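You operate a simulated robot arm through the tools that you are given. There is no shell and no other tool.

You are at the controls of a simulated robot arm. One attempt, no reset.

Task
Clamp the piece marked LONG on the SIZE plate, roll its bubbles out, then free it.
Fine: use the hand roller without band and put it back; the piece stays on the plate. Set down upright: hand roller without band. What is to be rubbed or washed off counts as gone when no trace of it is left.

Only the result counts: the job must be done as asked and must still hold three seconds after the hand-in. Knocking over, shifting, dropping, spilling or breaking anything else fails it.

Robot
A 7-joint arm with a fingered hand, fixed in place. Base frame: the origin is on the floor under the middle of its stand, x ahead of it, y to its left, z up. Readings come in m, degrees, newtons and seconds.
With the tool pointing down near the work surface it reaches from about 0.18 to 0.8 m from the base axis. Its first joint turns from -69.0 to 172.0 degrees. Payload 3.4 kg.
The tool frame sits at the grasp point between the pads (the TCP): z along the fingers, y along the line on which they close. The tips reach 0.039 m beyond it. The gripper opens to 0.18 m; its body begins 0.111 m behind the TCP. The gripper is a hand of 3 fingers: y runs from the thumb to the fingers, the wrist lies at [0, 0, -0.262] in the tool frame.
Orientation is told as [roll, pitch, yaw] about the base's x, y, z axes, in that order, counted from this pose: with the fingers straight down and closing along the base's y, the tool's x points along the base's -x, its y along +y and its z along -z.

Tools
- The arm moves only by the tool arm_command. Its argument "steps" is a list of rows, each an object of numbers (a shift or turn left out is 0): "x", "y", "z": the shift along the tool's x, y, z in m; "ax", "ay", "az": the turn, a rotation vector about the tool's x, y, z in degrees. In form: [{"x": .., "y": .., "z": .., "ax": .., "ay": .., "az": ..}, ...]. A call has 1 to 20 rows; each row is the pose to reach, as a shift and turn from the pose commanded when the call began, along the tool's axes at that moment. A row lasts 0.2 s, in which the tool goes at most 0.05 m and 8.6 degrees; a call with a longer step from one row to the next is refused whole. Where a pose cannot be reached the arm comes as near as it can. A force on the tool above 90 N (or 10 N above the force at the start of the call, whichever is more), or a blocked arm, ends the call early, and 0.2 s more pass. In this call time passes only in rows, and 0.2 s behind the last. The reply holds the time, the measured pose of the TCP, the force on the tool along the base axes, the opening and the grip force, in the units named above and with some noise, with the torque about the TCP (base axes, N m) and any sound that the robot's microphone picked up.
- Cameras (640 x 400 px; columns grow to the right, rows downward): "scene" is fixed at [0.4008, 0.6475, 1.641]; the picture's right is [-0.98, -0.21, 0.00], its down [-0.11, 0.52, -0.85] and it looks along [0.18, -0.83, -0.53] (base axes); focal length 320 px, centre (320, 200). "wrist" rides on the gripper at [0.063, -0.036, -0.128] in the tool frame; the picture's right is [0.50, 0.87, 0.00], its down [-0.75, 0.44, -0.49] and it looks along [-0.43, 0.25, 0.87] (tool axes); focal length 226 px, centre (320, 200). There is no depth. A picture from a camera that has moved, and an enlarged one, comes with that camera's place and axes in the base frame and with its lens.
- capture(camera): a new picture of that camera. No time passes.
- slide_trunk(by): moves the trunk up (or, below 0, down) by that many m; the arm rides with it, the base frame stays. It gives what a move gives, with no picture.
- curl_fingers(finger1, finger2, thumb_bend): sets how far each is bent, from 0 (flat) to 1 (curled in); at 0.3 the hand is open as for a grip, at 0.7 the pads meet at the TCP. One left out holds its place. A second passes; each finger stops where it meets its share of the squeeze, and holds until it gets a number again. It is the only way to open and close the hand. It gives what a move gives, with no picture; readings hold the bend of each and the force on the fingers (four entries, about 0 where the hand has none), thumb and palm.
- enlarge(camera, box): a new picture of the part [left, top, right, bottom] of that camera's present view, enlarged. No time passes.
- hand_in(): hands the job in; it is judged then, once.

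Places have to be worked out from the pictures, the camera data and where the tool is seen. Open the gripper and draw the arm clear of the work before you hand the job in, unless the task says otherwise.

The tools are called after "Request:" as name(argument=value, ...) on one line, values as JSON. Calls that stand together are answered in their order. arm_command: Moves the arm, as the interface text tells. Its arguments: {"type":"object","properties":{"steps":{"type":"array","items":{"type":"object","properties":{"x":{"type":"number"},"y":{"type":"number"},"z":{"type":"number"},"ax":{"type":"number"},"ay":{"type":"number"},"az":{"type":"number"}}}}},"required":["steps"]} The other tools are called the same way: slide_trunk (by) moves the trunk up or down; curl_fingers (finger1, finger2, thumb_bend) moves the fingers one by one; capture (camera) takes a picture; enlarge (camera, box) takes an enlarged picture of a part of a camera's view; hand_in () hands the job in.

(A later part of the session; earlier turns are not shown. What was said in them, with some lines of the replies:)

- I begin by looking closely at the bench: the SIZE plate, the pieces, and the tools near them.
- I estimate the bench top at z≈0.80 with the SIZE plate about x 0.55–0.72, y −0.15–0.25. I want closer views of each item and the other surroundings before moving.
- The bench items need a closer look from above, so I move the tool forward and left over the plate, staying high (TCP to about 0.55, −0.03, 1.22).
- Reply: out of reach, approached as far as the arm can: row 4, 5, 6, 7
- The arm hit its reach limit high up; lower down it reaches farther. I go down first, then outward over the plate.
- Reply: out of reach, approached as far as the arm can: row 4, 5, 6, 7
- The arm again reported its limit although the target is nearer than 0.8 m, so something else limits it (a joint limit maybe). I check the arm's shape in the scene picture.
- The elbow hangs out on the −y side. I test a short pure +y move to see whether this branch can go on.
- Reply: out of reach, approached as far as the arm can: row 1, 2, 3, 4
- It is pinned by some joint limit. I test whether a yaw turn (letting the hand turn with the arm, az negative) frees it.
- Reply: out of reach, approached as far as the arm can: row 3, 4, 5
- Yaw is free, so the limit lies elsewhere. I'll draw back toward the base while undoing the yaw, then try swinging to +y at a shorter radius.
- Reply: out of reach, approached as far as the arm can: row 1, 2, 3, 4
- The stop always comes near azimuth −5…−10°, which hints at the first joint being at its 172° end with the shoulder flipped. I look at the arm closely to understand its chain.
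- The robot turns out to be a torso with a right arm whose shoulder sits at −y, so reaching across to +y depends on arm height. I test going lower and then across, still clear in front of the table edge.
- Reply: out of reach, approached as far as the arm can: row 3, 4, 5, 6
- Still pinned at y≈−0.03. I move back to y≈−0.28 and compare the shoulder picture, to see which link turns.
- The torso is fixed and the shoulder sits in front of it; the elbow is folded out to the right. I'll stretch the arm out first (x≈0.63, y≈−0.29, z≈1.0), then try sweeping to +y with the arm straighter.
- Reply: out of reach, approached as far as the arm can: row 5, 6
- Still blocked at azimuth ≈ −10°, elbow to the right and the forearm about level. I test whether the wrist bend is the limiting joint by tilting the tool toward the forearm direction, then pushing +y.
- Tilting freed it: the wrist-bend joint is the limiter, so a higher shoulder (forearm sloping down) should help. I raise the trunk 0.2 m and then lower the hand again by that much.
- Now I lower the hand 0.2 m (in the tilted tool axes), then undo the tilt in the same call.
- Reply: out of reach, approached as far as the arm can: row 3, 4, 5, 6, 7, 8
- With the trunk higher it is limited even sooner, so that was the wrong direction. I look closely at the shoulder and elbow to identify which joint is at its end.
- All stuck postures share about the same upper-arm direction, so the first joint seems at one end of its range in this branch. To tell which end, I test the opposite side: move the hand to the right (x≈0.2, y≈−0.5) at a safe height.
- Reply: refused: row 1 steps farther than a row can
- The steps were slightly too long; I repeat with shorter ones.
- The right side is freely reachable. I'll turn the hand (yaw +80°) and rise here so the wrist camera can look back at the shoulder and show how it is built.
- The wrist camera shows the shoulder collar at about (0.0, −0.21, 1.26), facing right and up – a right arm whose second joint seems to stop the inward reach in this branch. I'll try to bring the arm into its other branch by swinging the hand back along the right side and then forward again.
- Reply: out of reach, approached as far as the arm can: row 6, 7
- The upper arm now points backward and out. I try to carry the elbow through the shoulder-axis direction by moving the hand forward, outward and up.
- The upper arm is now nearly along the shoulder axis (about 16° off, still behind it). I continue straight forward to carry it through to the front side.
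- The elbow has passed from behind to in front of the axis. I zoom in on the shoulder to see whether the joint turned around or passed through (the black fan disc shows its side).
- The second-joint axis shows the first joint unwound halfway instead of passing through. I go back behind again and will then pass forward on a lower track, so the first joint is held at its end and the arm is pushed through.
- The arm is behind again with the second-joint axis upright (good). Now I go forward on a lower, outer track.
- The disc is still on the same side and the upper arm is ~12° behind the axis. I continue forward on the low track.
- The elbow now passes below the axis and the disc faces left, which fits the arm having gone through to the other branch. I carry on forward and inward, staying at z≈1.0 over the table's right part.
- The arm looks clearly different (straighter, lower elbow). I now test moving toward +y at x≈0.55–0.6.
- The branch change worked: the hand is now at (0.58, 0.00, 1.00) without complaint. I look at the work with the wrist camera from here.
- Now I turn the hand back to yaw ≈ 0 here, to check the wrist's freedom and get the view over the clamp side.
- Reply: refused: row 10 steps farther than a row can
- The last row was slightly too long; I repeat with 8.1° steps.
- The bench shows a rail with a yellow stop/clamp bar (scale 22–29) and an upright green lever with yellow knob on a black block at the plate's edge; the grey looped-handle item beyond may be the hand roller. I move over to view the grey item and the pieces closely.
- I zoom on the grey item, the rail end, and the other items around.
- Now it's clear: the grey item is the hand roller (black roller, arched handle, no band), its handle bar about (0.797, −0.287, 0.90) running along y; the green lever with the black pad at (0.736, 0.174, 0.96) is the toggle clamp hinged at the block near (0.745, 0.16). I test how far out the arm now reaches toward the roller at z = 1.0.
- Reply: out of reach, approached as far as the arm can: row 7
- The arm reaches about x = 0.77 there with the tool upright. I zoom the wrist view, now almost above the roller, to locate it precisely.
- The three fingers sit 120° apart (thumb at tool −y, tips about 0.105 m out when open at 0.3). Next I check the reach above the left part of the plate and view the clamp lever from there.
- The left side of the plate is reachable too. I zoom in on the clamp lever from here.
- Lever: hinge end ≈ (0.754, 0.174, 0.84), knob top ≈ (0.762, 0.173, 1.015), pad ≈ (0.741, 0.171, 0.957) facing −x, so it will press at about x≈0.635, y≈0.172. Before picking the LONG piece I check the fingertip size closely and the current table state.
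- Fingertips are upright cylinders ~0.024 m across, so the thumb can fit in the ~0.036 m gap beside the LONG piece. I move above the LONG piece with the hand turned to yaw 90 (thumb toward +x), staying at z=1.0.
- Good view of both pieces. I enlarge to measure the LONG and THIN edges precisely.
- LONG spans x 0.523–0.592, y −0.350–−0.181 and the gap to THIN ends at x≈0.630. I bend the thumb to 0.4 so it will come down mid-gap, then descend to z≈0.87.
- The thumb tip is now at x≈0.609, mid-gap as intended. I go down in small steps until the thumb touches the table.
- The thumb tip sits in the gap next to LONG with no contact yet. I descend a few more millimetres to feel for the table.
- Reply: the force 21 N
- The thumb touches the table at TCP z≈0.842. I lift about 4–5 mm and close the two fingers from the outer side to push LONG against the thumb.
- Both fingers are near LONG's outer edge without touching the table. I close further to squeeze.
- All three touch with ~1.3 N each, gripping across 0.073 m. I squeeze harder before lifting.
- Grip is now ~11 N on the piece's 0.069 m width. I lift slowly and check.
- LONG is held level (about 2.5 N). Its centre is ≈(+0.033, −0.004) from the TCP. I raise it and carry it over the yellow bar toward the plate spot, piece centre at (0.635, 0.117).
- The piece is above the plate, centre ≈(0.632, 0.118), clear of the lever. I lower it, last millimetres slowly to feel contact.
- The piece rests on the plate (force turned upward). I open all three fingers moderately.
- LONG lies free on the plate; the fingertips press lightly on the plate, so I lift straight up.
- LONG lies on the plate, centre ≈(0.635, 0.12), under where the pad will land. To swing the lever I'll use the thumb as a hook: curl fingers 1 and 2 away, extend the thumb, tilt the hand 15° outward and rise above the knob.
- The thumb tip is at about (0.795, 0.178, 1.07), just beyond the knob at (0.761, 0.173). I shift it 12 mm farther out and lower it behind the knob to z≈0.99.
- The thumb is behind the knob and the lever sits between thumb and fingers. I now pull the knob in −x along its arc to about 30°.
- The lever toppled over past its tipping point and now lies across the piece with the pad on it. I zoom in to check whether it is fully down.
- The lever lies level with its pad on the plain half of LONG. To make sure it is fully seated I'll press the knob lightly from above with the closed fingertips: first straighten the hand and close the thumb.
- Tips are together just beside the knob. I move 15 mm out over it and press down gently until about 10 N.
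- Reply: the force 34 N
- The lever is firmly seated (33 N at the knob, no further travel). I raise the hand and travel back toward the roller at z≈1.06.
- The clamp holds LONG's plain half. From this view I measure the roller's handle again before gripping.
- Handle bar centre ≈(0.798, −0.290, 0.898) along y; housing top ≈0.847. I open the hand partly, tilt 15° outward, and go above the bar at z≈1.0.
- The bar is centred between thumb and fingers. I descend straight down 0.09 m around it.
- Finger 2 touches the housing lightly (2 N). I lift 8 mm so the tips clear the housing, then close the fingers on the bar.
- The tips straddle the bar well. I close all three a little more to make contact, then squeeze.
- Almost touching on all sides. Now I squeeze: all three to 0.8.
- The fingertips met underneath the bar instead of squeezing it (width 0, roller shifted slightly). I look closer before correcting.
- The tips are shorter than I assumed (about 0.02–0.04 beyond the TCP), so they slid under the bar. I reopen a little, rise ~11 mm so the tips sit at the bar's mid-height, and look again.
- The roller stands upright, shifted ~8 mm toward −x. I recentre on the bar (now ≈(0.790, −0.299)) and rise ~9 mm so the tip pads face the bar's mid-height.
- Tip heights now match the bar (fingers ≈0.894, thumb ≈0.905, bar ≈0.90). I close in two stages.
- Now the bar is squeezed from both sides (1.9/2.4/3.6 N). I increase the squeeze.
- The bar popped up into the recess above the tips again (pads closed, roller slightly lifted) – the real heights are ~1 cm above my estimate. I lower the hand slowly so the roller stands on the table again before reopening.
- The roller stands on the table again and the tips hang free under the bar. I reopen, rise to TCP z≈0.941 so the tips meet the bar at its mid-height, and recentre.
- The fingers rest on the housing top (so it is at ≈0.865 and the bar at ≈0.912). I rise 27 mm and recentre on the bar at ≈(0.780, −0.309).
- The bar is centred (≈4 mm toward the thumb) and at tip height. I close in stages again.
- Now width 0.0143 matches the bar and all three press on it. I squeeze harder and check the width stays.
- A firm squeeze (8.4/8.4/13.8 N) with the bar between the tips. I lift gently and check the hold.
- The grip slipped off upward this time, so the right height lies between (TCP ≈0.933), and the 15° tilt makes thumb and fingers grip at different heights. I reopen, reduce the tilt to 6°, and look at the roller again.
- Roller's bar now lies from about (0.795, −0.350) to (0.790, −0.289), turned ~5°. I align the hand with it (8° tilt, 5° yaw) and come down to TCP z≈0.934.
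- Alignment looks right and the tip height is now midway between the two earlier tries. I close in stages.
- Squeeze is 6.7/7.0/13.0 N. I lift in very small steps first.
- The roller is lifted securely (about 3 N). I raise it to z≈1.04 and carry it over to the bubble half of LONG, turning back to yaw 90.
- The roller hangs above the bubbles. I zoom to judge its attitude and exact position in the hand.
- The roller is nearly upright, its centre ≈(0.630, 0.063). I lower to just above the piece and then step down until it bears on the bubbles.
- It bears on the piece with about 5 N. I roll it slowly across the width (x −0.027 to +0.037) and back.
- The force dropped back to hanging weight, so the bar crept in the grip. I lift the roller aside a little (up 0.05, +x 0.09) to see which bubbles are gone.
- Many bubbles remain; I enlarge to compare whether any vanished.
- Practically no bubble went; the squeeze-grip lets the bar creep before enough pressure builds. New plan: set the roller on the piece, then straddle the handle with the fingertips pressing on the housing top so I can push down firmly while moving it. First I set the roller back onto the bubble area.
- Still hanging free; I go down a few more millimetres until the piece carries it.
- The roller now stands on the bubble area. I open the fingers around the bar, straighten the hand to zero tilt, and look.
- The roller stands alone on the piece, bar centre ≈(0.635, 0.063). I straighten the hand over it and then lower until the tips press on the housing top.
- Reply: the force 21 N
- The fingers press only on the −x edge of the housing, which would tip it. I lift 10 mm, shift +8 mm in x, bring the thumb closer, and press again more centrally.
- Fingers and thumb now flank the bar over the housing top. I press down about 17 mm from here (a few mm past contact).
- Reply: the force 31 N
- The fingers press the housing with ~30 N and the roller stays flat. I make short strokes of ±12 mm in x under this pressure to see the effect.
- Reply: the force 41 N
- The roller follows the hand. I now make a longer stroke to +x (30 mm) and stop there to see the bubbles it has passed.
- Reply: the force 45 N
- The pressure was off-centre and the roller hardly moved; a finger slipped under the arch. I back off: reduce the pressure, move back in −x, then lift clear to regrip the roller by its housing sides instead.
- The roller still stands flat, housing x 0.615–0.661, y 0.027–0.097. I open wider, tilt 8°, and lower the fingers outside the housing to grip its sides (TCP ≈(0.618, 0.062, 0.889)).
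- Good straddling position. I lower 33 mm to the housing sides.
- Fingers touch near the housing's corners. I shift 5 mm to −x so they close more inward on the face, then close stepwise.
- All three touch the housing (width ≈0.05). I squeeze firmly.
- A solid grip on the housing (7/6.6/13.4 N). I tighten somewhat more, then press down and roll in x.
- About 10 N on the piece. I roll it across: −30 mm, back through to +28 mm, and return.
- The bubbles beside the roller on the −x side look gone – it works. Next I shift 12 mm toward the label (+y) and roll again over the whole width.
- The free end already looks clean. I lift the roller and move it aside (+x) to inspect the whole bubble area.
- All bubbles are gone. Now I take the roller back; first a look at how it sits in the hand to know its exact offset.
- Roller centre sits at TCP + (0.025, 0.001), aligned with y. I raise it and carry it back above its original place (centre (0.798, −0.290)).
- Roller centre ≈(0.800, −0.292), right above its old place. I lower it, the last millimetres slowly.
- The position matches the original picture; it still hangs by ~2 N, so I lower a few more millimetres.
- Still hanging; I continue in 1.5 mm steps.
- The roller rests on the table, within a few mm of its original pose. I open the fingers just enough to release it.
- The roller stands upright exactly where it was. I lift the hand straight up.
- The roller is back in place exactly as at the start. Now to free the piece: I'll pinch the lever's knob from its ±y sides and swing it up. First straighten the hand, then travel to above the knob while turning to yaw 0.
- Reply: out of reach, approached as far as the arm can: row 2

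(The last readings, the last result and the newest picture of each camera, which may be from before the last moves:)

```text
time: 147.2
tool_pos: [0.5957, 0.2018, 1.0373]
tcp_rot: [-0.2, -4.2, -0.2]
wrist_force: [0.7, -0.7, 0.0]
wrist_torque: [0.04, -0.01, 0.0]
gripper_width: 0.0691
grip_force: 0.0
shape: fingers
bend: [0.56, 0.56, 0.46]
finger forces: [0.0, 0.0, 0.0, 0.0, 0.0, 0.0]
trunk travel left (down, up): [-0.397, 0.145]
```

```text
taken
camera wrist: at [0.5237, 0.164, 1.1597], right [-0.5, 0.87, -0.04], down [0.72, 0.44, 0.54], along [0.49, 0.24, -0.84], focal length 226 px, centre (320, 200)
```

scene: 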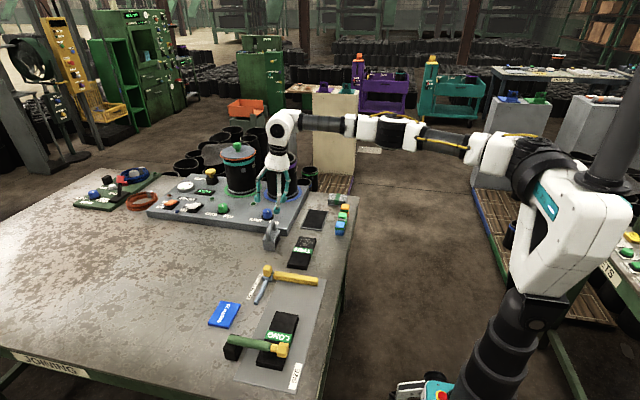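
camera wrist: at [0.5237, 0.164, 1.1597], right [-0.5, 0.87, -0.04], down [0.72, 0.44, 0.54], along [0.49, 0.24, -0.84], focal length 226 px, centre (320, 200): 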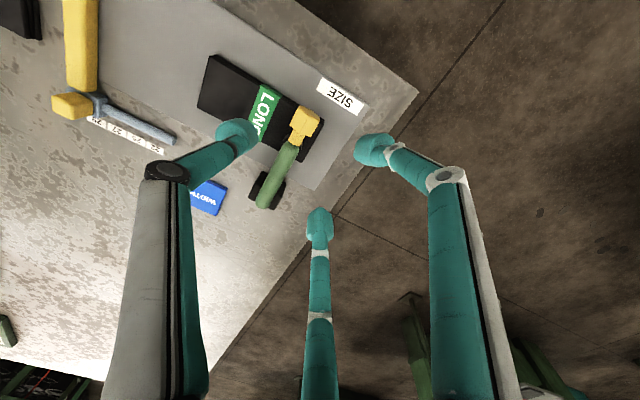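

I'm above the lever with yaw 0. I zoom in to locate the knob precisely.

Request:
enlarge(camera="wrist", box=[230, 80, 370, 220])

Request:
enlarge(camera="scene", box=[215, 310, 305, 385])

```text
2.86 times, centred on (300, 150) of wrist
camera zoom: at [0.5237, 0.164, 1.1597], right [-0.5, 0.87, -0.04], down [0.72, 0.44, 0.54], along [0.49, 0.24, -0.84], focal length 646 px, centre (377, 343)
```

zoom: 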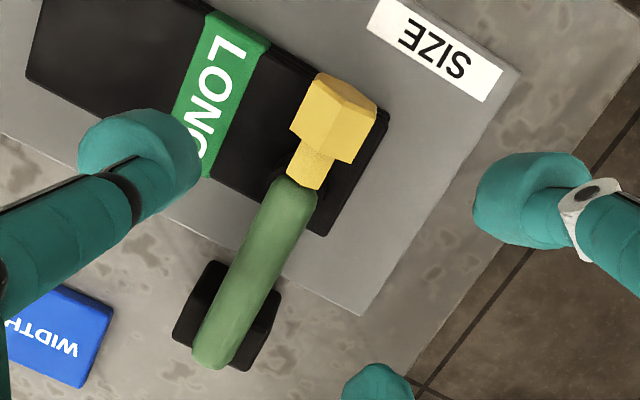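

```text
5.33 times, centred on (260, 348) of scene
camera zoom: at [0.4008, 0.6475, 1.641], right [-0.98, -0.21, 0.0], down [-0.11, 0.52, -0.85], along [0.18, -0.83, -0.53], focal length 1705 px, centre (640, -587)
```

zoom: 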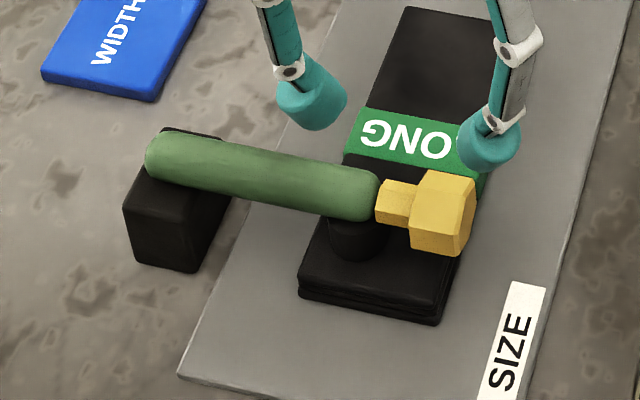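

Knob centre ≈(0.605, 0.173, 0.857), about 0.03 m across. I set the thumb/finger opening, tilt to 15°, and descend around the knob.

Request:
curl_fingers(finger1=0.57, finger2=0.57, thumb_bend=0.44)

Request:
arm_command(steps=[{"ay": -5.4, "y": -0.005}, {"ay": -10.8, "y": -0.01}, {"ay": -10.8, "x": 0.0017, "y": -0.01, "z": 0.035}, {"ay": -10.8, "x": 0.0041, "y": -0.01, "z": 0.07}, {"ay": -10.8, "x": 0.0063, "y": -0.01, "z": 0.0998}])

Request:
capture(camera="wrist")

Request:
enlarge(camera="scene", box=[215, 290, 305, 385])

```text
time: 148.2
tool_pos: [0.5957, 0.1992, 1.0372]
tcp_rot: [-0.2, -4.1, 0.1]
wrist_force: [0.5, 0.3, -0.6]
wrist_torque: [-0.02, 0.02, -0.02]
gripper_width: 0.0735
grip_force: 0.1
shape: fingers
bend: [0.56, 0.56, 0.44]
finger forces: [0.1, 0.1, 0.0, 0.0, 0.1, 0.1]
trunk travel left (down, up): [-0.397, 0.145]
```

```text
time: 149.4
tool_pos: [0.5984, 0.1874, 0.9382]
tcp_rot: [-0.1, -14.9, 0.1]
wrist_force: [-1.0, -0.3, 0.3]
wrist_torque: [0.01, 0.01, -0.03]
gripper_width: 0.0736
grip_force: 0.0
shape: fingers
bend: [0.56, 0.56, 0.44]
finger forces: [0.0, 0.0, 0.1, 0.1, 0.0, 0.0]
trunk travel left (down, up): [-0.397, 0.145]
```

```text
taken
camera wrist: at [0.504, 0.1506, 1.0447], right [-0.48, 0.86, -0.13], down [0.6, 0.44, 0.67], along [0.64, 0.25, -0.73], focal length 226 px, centre (320, 200)
```

wrist: 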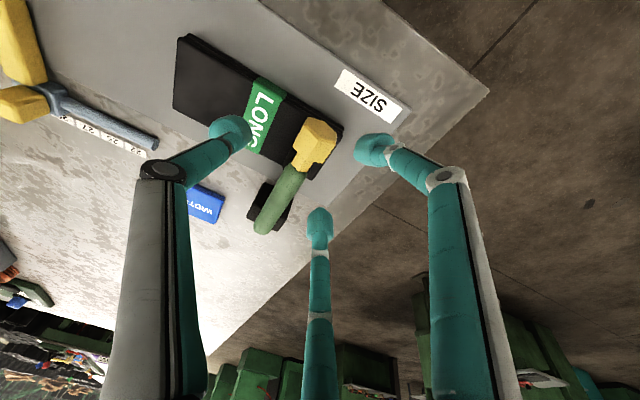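

```text
4.21 times, centred on (260, 338) of scene
camera zoom: at [0.4008, 0.6475, 1.641], right [-0.98, -0.21, 0.0], down [-0.11, 0.52, -0.85], along [0.18, -0.83, -0.53], focal length 1346 px, centre (573, -379)
```

zoom: 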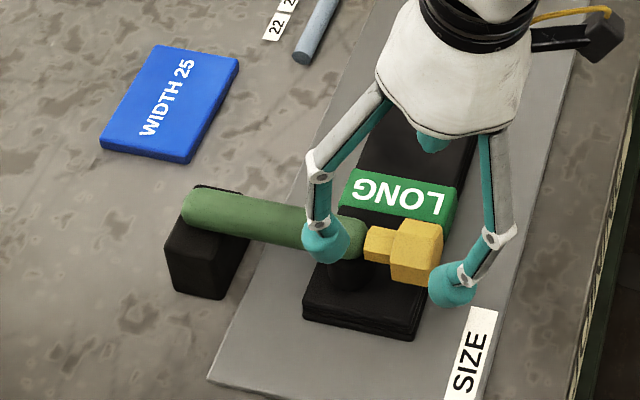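

The fingers straddle the knob correctly. I descend the remaining 5 cm.

Request:
arm_command(steps=[{"x": 0.005, "y": 0.001, "z": 0.0163}, {"x": 0.01, "y": 0.002, "z": 0.0325}, {"x": 0.015, "y": 0.003, "z": 0.0488}])

Request:
enlarge(camera="wrist", box=[200, 90, 420, 270])

Request:
enlarge(camera="scene", box=[215, 300, 305, 385])

```text
time: 150.2
tool_pos: [0.5958, 0.1914, 0.8851]
tcp_rot: [-0.1, -15.0, 0.1]
wrist_force: [-0.2, -0.3, -0.4]
wrist_torque: [0.04, -0.01, -0.01]
gripper_width: 0.0736
grip_force: 0.1
shape: fingers
bend: [0.56, 0.56, 0.44]
finger forces: [0.0, 0.0, 0.0, 0.0, 0.0, 0.0]
trunk travel left (down, up): [-0.397, 0.145]
```

```text
2.22 times, centred on (310, 180) of wrist
camera zoom: at [0.5031, 0.1534, 0.9929], right [-0.48, 0.86, -0.13], down [0.6, 0.44, 0.67], along [0.64, 0.25, -0.73], focal length 502 px, centre (342, 244)
```

zoom: 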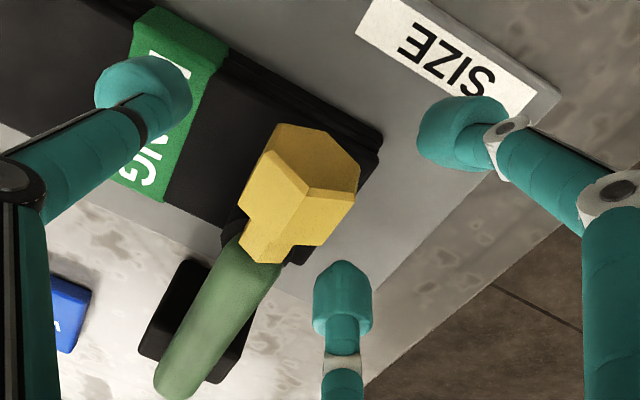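

```text
4.71 times, centred on (260, 342) of scene
camera zoom: at [0.4008, 0.6475, 1.641], right [-0.98, -0.21, 0.0], down [-0.11, 0.52, -0.85], along [0.18, -0.83, -0.53], focal length 1504 px, centre (602, -471)
```

zoom: 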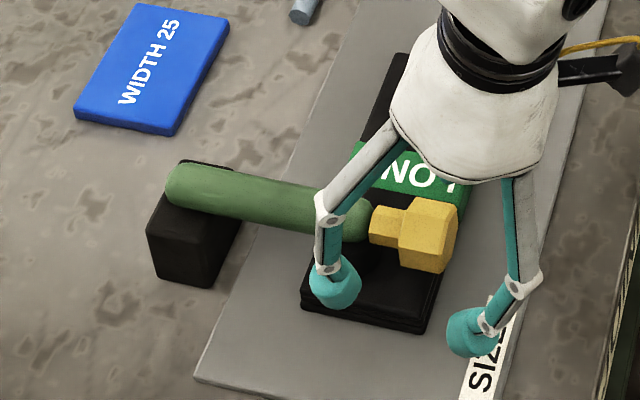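

The knob is ~12 mm toward the thumb; I shift the hand 8 mm to +y so the two fingers close together on the knob's face, then close in stages.

Request:
arm_command(steps=[{"y": 0.004}, {"y": 0.008}])

Request:
curl_fingers(finger1=0.65, finger2=0.65, thumb_bend=0.52)

Request:
enlarge(camera="wrist", box=[200, 90, 420, 270])

Request:
enlarge(camera="scene", box=[215, 300, 305, 385])

```text
time: 150.8
tool_pos: [0.5959, 0.1994, 0.886]
tcp_rot: [0.0, -14.9, 0.1]
wrist_force: [0.1, 0.7, 0.6]
wrist_torque: [-0.01, -0.01, 0.03]
gripper_width: 0.0737
grip_force: 0.0
shape: fingers
bend: [0.56, 0.56, 0.44]
finger forces: [0.0, 0.0, 0.1, 0.0, 0.0, 0.1]
trunk travel left (down, up): [-0.397, 0.145]
```

```text
time: 151.8
tool_pos: [0.5977, 0.2001, 0.8867]
tcp_rot: [0.0, -14.9, 0.2]
wrist_force: [0.1, -0.4, 0.5]
wrist_torque: [-0.01, 0.0, 0.01]
gripper_width: 0.0422
grip_force: 0.1
shape: fingers
bend: [0.65, 0.65, 0.52]
finger forces: [0.1, 0.0, 0.0, 0.2, 0.0, 0.1]
trunk travel left (down, up): [-0.397, 0.145]
```

```text
2.22 times, centred on (310, 180) of wrist
camera zoom: at [0.5029, 0.1613, 0.9934], right [-0.48, 0.86, -0.13], down [0.6, 0.44, 0.67], along [0.64, 0.25, -0.73], focal length 502 px, centre (342, 244)
```

zoom: 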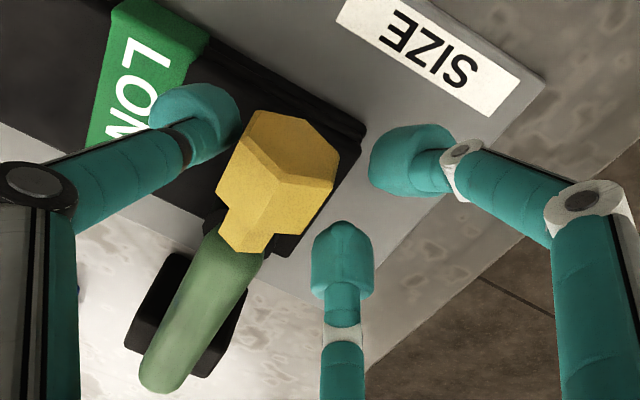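

```text
4.71 times, centred on (260, 342) of scene
camera zoom: at [0.4008, 0.6475, 1.641], right [-0.98, -0.21, 0.0], down [-0.11, 0.52, -0.85], along [0.18, -0.83, -0.53], focal length 1504 px, centre (602, -471)
```

zoom: 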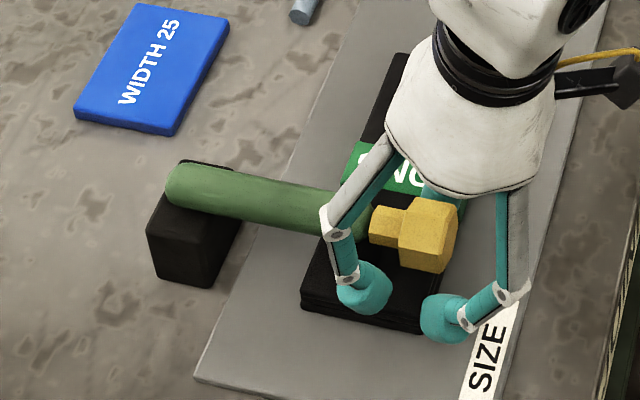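

Close. I continue closing to contact and then squeeze.

Request:
curl_fingers(finger1=0.7, finger2=0.7, thumb_bend=0.56)

Request:
curl_fingers(finger1=0.76, finger2=0.76, thumb_bend=0.66)

Request:
enlarge(camera="wrist", box=[200, 90, 420, 270])

Request:
enlarge(camera="scene", box=[215, 300, 305, 385])

```text
time: 152.8
tool_pos: [0.5971, 0.1992, 0.8862]
tcp_rot: [-0.1, -14.9, 0.1]
wrist_force: [-1.0, -4.0, -0.6]
wrist_torque: [-0.07, 0.0, -0.06]
gripper_width: 0.031
grip_force: 1.5
shape: fingers
bend: [0.7, 0.7, 0.54]
finger forces: [0.1, 0.0, 0.1, 0.0, 3.5, 0.1]
trunk travel left (down, up): [-0.397, 0.145]
```

```text
time: 153.8
tool_pos: [0.5974, 0.1956, 0.8866]
tcp_rot: [-0.1, -14.9, 0.1]
wrist_force: [0.0, -11.7, -0.6]
wrist_torque: [-0.36, 0.03, -0.11]
gripper_width: 0.0241
grip_force: 7.4
shape: fingers
bend: [0.74, 0.74, 0.58]
finger forces: [0.0, 0.0, 0.1, 0.1, 15.0, 0.0]
trunk travel left (down, up): [-0.397, 0.145]
```

```text
2.22 times, centred on (310, 180) of wrist
camera zoom: at [0.5033, 0.1596, 0.9933], right [-0.48, 0.87, -0.13], down [0.6, 0.44, 0.67], along [0.64, 0.25, -0.73], focal length 502 px, centre (342, 244)
```

zoom: 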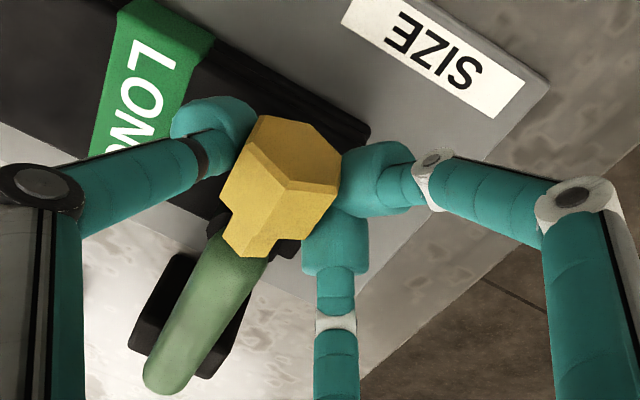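

```text
4.71 times, centred on (260, 342) of scene
camera zoom: at [0.4008, 0.6475, 1.641], right [-0.98, -0.21, 0.0], down [-0.11, 0.52, -0.85], along [0.18, -0.83, -0.53], focal length 1504 px, centre (602, -471)
```

zoom: 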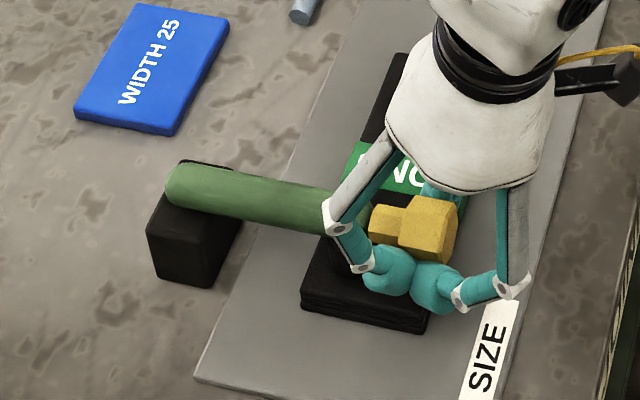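

The fingers met each other just before the knob while the thumb pushes 15 N sideways. I shift the hand 6 mm to −y so the fingers bear on the knob and the forces balance.

Request:
arm_command(steps=[{"y": -0.003}, {"y": -0.006}])

```text
time: 154.4
tool_pos: [0.5965, 0.1945, 0.8874]
tcp_rot: [-0.1, -15.0, 0.1]
wrist_force: [1.7, -5.2, -0.8]
wrist_torque: [-0.16, -0.1, 0.01]
gripper_width: 0.024
grip_force: 5.4
shape: fingers
bend: [0.74, 0.74, 0.59]
finger forces: [0.1, 0.1, 0.0, 0.0, 11.4, 0.1]
trunk travel left (down, up): [-0.397, 0.145]
```

Improving (net −5 N). Another 4 mm to balance it, then check.

Request:
arm_command(steps=[{"y": -0.002}, {"y": -0.004}])

Request:
enlarge(camera="wrist", box=[200, 90, 420, 270])

```text
time: 155.0
tool_pos: [0.5964, 0.1911, 0.8853]
tcp_rot: [0.1, -14.9, 0.2]
wrist_force: [3.7, 1.8, -0.3]
wrist_torque: [0.05, -0.16, 0.13]
gripper_width: 0.0226
grip_force: 4.2
shape: fingers
bend: [0.74, 0.74, 0.6]
finger forces: [0.0, 0.1, 0.1, 0.1, 9.0, 0.0]
trunk travel left (down, up): [-0.397, 0.145]
```

```text
2.22 times, centred on (310, 180) of wrist
camera zoom: at [0.5024, 0.1532, 0.9929], right [-0.49, 0.86, -0.13], down [0.6, 0.44, 0.67], along [0.64, 0.25, -0.73], focal length 502 px, centre (342, 244)
```

zoom: 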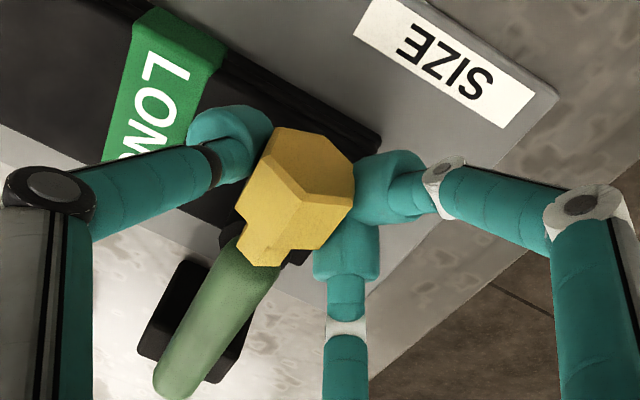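

Balanced now, thumb 9 N. I squeeze the thumb a bit more and start lifting the knob along its arc (about the hinge at x≈0.754, z≈0.845).

Request:
curl_fingers(finger1=0.82, finger2=0.82, thumb_bend=0.72)

Request:
arm_command(steps=[{"x": -0.0023, "z": -0.0097}, {"x": -0.0053, "z": -0.0193}, {"x": -0.0091, "z": -0.0286}])

Request:
enlarge(camera="scene", box=[215, 290, 305, 385])

```text
time: 156.0
tool_pos: [0.5962, 0.1897, 0.8862]
tcp_rot: [-0.1, -14.9, 0.0]
wrist_force: [2.6, 1.8, -0.6]
wrist_torque: [0.08, -0.1, 0.08]
gripper_width: 0.0225
grip_force: 6.2
shape: fingers
bend: [0.74, 0.74, 0.6]
finger forces: [0.0, 0.0, 0.1, 0.1, 12.4, 0.0]
trunk travel left (down, up): [-0.397, 0.145]
```

```text
time: 156.8
tool_pos: [0.5986, 0.1898, 0.9148]
tcp_rot: [0.0, -14.9, 0.1]
wrist_force: [3.1, 2.0, -2.0]
wrist_torque: [0.06, -0.01, 0.07]
gripper_width: 0.0222
grip_force: 6.5
shape: fingers
bend: [0.74, 0.73, 0.61]
finger forces: [0.1, 0.0, 0.0, 0.1, 12.4, 0.1]
trunk travel left (down, up): [-0.397, 0.145]
```

```text
4.21 times, centred on (260, 338) of scene
camera zoom: at [0.4008, 0.6475, 1.641], right [-0.98, -0.21, 0.0], down [-0.11, 0.52, -0.85], along [0.18, -0.83, -0.53], focal length 1346 px, centre (573, -379)
```

zoom: 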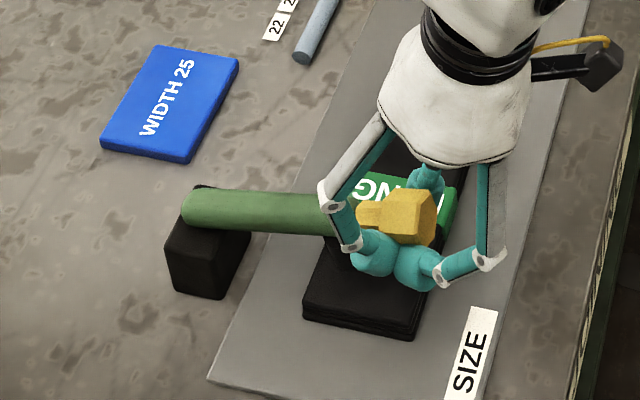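

The lever rises with the hand. From the two rest poses I get hinge ≈(0.754, 0.848) and radius 0.15 m; I continue along that arc to ~65°, tilting the hand gradually for reach.

Request:
arm_command(steps=[{"x": -0.009, "z": -0.0115}, {"x": -0.0179, "z": -0.0222}, {"x": -0.0263, "z": -0.0316, "ay": -1}, {"x": -0.0351, "z": -0.0406, "ay": -2}, {"x": -0.0448, "z": -0.0483, "ay": -3.5}, {"x": -0.055, "z": -0.0556, "ay": -5}, {"x": -0.0659, "z": -0.0613, "ay": -6.5}, {"x": -0.0772, "z": -0.0664, "ay": -8}, {"x": -0.0886, "z": -0.0698, "ay": -10}, {"x": -0.1002, "z": -0.0727, "ay": -12}])

Request:
enlarge(camera="scene", box=[195, 270, 305, 385])

Request:
capture(camera="wrist")

```text
time: 159.0
tool_pos: [0.6774, 0.1901, 1.0102]
tcp_rot: [-0.1, -26.9, 0.1]
wrist_force: [-0.5, -0.4, -0.3]
wrist_torque: [0.01, 0.01, 0.02]
gripper_width: 0.0218
grip_force: 0.1
shape: fingers
bend: [0.83, 0.8, 0.68]
finger forces: [0.1, 0.0, 0.0, 0.1, 0.1, 0.0]
trunk travel left (down, up): [-0.397, 0.145]
```

```text
3.48 times, centred on (250, 328) of scene
camera zoom: at [0.4008, 0.6475, 1.641], right [-0.98, -0.21, 0.0], down [-0.11, 0.52, -0.85], along [0.18, -0.83, -0.53], focal length 1112 px, centre (564, -244)
```

zoom: 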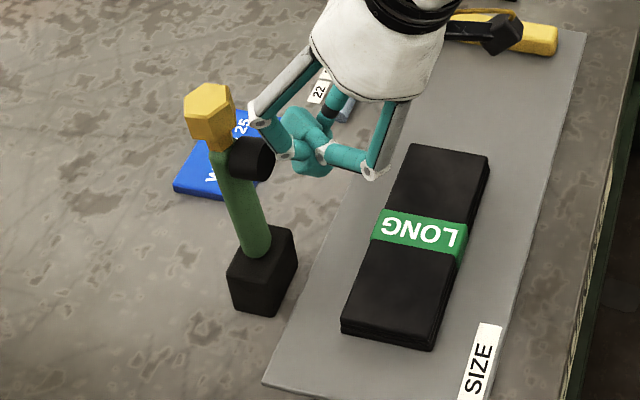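

```text
taken
camera wrist: at [0.5626, 0.1522, 1.0968], right [-0.45, 0.87, -0.23], down [0.45, 0.44, 0.78], along [0.77, 0.25, -0.58], focal length 226 px, centre (320, 200)
```

wrist: 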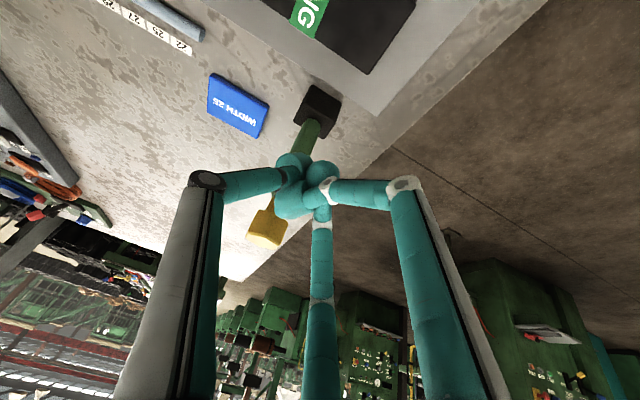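

The lever swung up to its open rest, and LONG lies free and bubble-free on the plate. I back the hand away in −x and up, then open the gripper.

Request:
arm_command(steps=[{"x": 0.0222, "z": -0.0225}, {"x": 0.0445, "z": -0.0449}, {"x": 0.0445, "z": -0.085, "ay": 5}, {"x": 0.0445, "z": -0.13, "ay": 12}, {"x": 0.0445, "z": -0.17, "ay": 19}])

Request:
curl_fingers(finger1=0.3, finger2=0.3, thumb_bend=0.3)

Request:
capture(camera="scene")

Request:
enlarge(camera="scene", box=[195, 260, 325, 390])

```text
time: 160.2
tool_pos: [0.5597, 0.1914, 1.1424]
tcp_rot: [-0.2, -7.8, 0.2]
wrist_force: [-0.9, -0.5, -0.5]
wrist_torque: [0.01, 0.0, 0.04]
gripper_width: 0.0217
grip_force: 0.0
shape: fingers
bend: [0.83, 0.8, 0.68]
finger forces: [0.1, 0.0, 0.0, 0.1, 0.0, 0.0]
trunk travel left (down, up): [-0.397, 0.145]
```

```text
time: 161.2
tool_pos: [0.5596, 0.19, 1.1413]
tcp_rot: [0.0, -8.0, 0.2]
wrist_force: [0.4, -0.3, -0.9]
wrist_torque: [0.02, -0.01, -0.01]
gripper_width: 0.1512
grip_force: 0.1
shape: fingers
bend: [0.3, 0.3, 0.3]
finger forces: [0.1, 0.0, 0.0, 0.1, 0.1, 0.0]
trunk travel left (down, up): [-0.397, 0.145]
```

```text
taken
```

scene: 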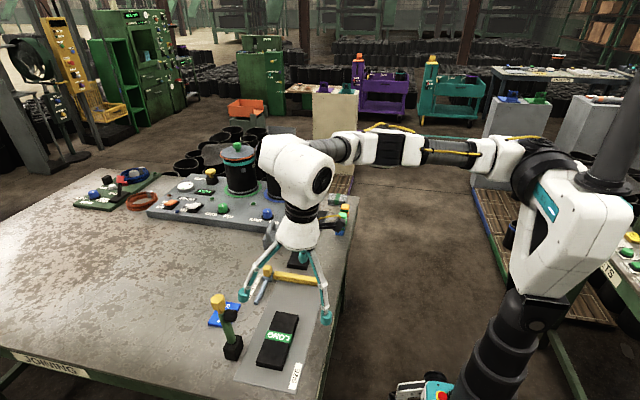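

```text
3.08 times, centred on (260, 325) of scene
camera zoom: at [0.4008, 0.6475, 1.641], right [-0.98, -0.21, 0.0], down [-0.11, 0.52, -0.85], along [0.18, -0.83, -0.53], focal length 984 px, centre (505, -185)
```

zoom: 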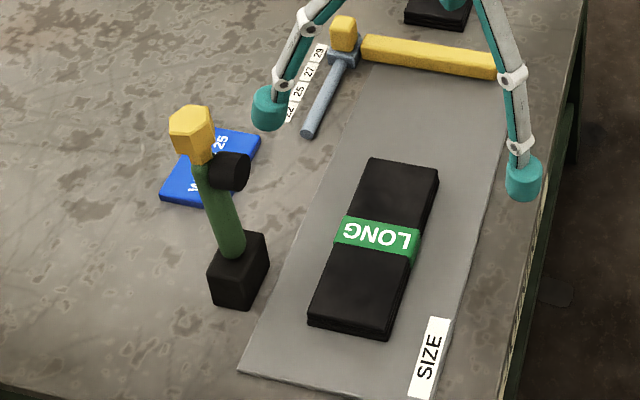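

Everything is in place: lever open and upright, LONG clean on the plate. I draw the arm clear of the bench and take a last look.

Request:
arm_command(steps=[{"x": 0.0216, "y": -0.0286, "z": -0.0102}, {"x": 0.0433, "y": -0.0571, "z": -0.0205}, {"x": 0.0649, "y": -0.0857, "z": -0.0307}, {"x": 0.0866, "y": -0.1143, "z": -0.041}, {"x": 0.1082, "y": -0.1429, "z": -0.0512}, {"x": 0.1299, "y": -0.1714, "z": -0.0615}, {"x": 0.1515, "y": -0.2, "z": -0.0717}])

Request:
capture(camera="scene")

Request:
enlarge(camera="scene", box=[190, 200, 350, 390])

Request:
enlarge(camera="scene", box=[265, 305, 295, 340])

```text
time: 162.8
tool_pos: [0.3962, -0.0169, 1.1957]
tcp_rot: [0.1, -8.0, 0.1]
wrist_force: [-0.5, 0.8, 0.1]
wrist_torque: [0.02, -0.01, 0.05]
gripper_width: 0.1515
grip_force: 0.1
shape: fingers
bend: [0.3, 0.3, 0.3]
finger forces: [0.1, 0.0, 0.0, 0.1, 0.0, 0.0]
trunk travel left (down, up): [-0.397, 0.145]
```

```text
taken
```

scene: 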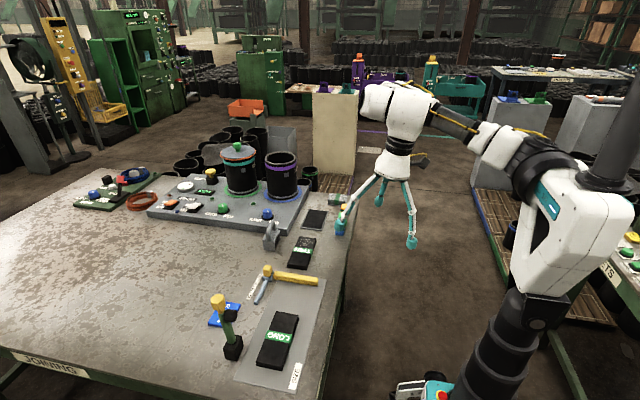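

```text
2.11 times, centred on (270, 295) of scene
camera zoom: at [0.4008, 0.6475, 1.641], right [-0.98, -0.21, 0.0], down [-0.11, 0.52, -0.85], along [0.18, -0.83, -0.53], focal length 673 px, centre (425, 0)
```

zoom: 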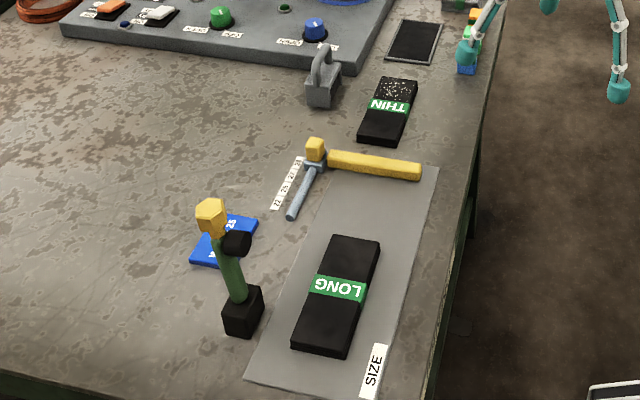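

```text
11.43 times, centred on (280, 322) of scene
camera zoom: at [0.4008, 0.6475, 1.641], right [-0.98, -0.21, 0.0], down [-0.11, 0.52, -0.85], along [0.18, -0.83, -0.53], focal length 3653 px, centre (777, -1200)
```

zoom: 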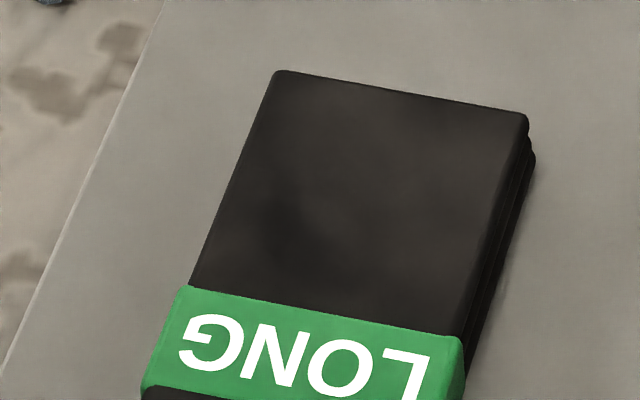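

All bubbles are gone, LONG lies free on the SIZE plate, the lever is open, the roller is upright at its old place, and THIN, the card, and the bar are undisturbed. The gripper is open and the arm clear, so I hand in.

Request:
hand_in()

```text
The job is handed in.
```

The job is handed in. LONG was placed on the SIZE plate, clamped with the lever, rolled and then freed.

- **Piece:** In the last close-up picture I could see no bubbles left on LONG. It stays on the plate.
- **Clamp:** The lever is back in its open position, as at the start.
- **Roller:** The hand roller without band stands upright. Compared with the first pictures it is within a few millimetres of its original spot.
- **Surroundings:** THIN, the WIDTH 25 card and the yellow bar look unmoved.
- **Arm:** The gripper is open and the arm is clear of the bench.

My first attempts to grip the roller by its handle slid it about 2–3 cm on the bench. I then gripped it by the housing for the rolling and set it back.
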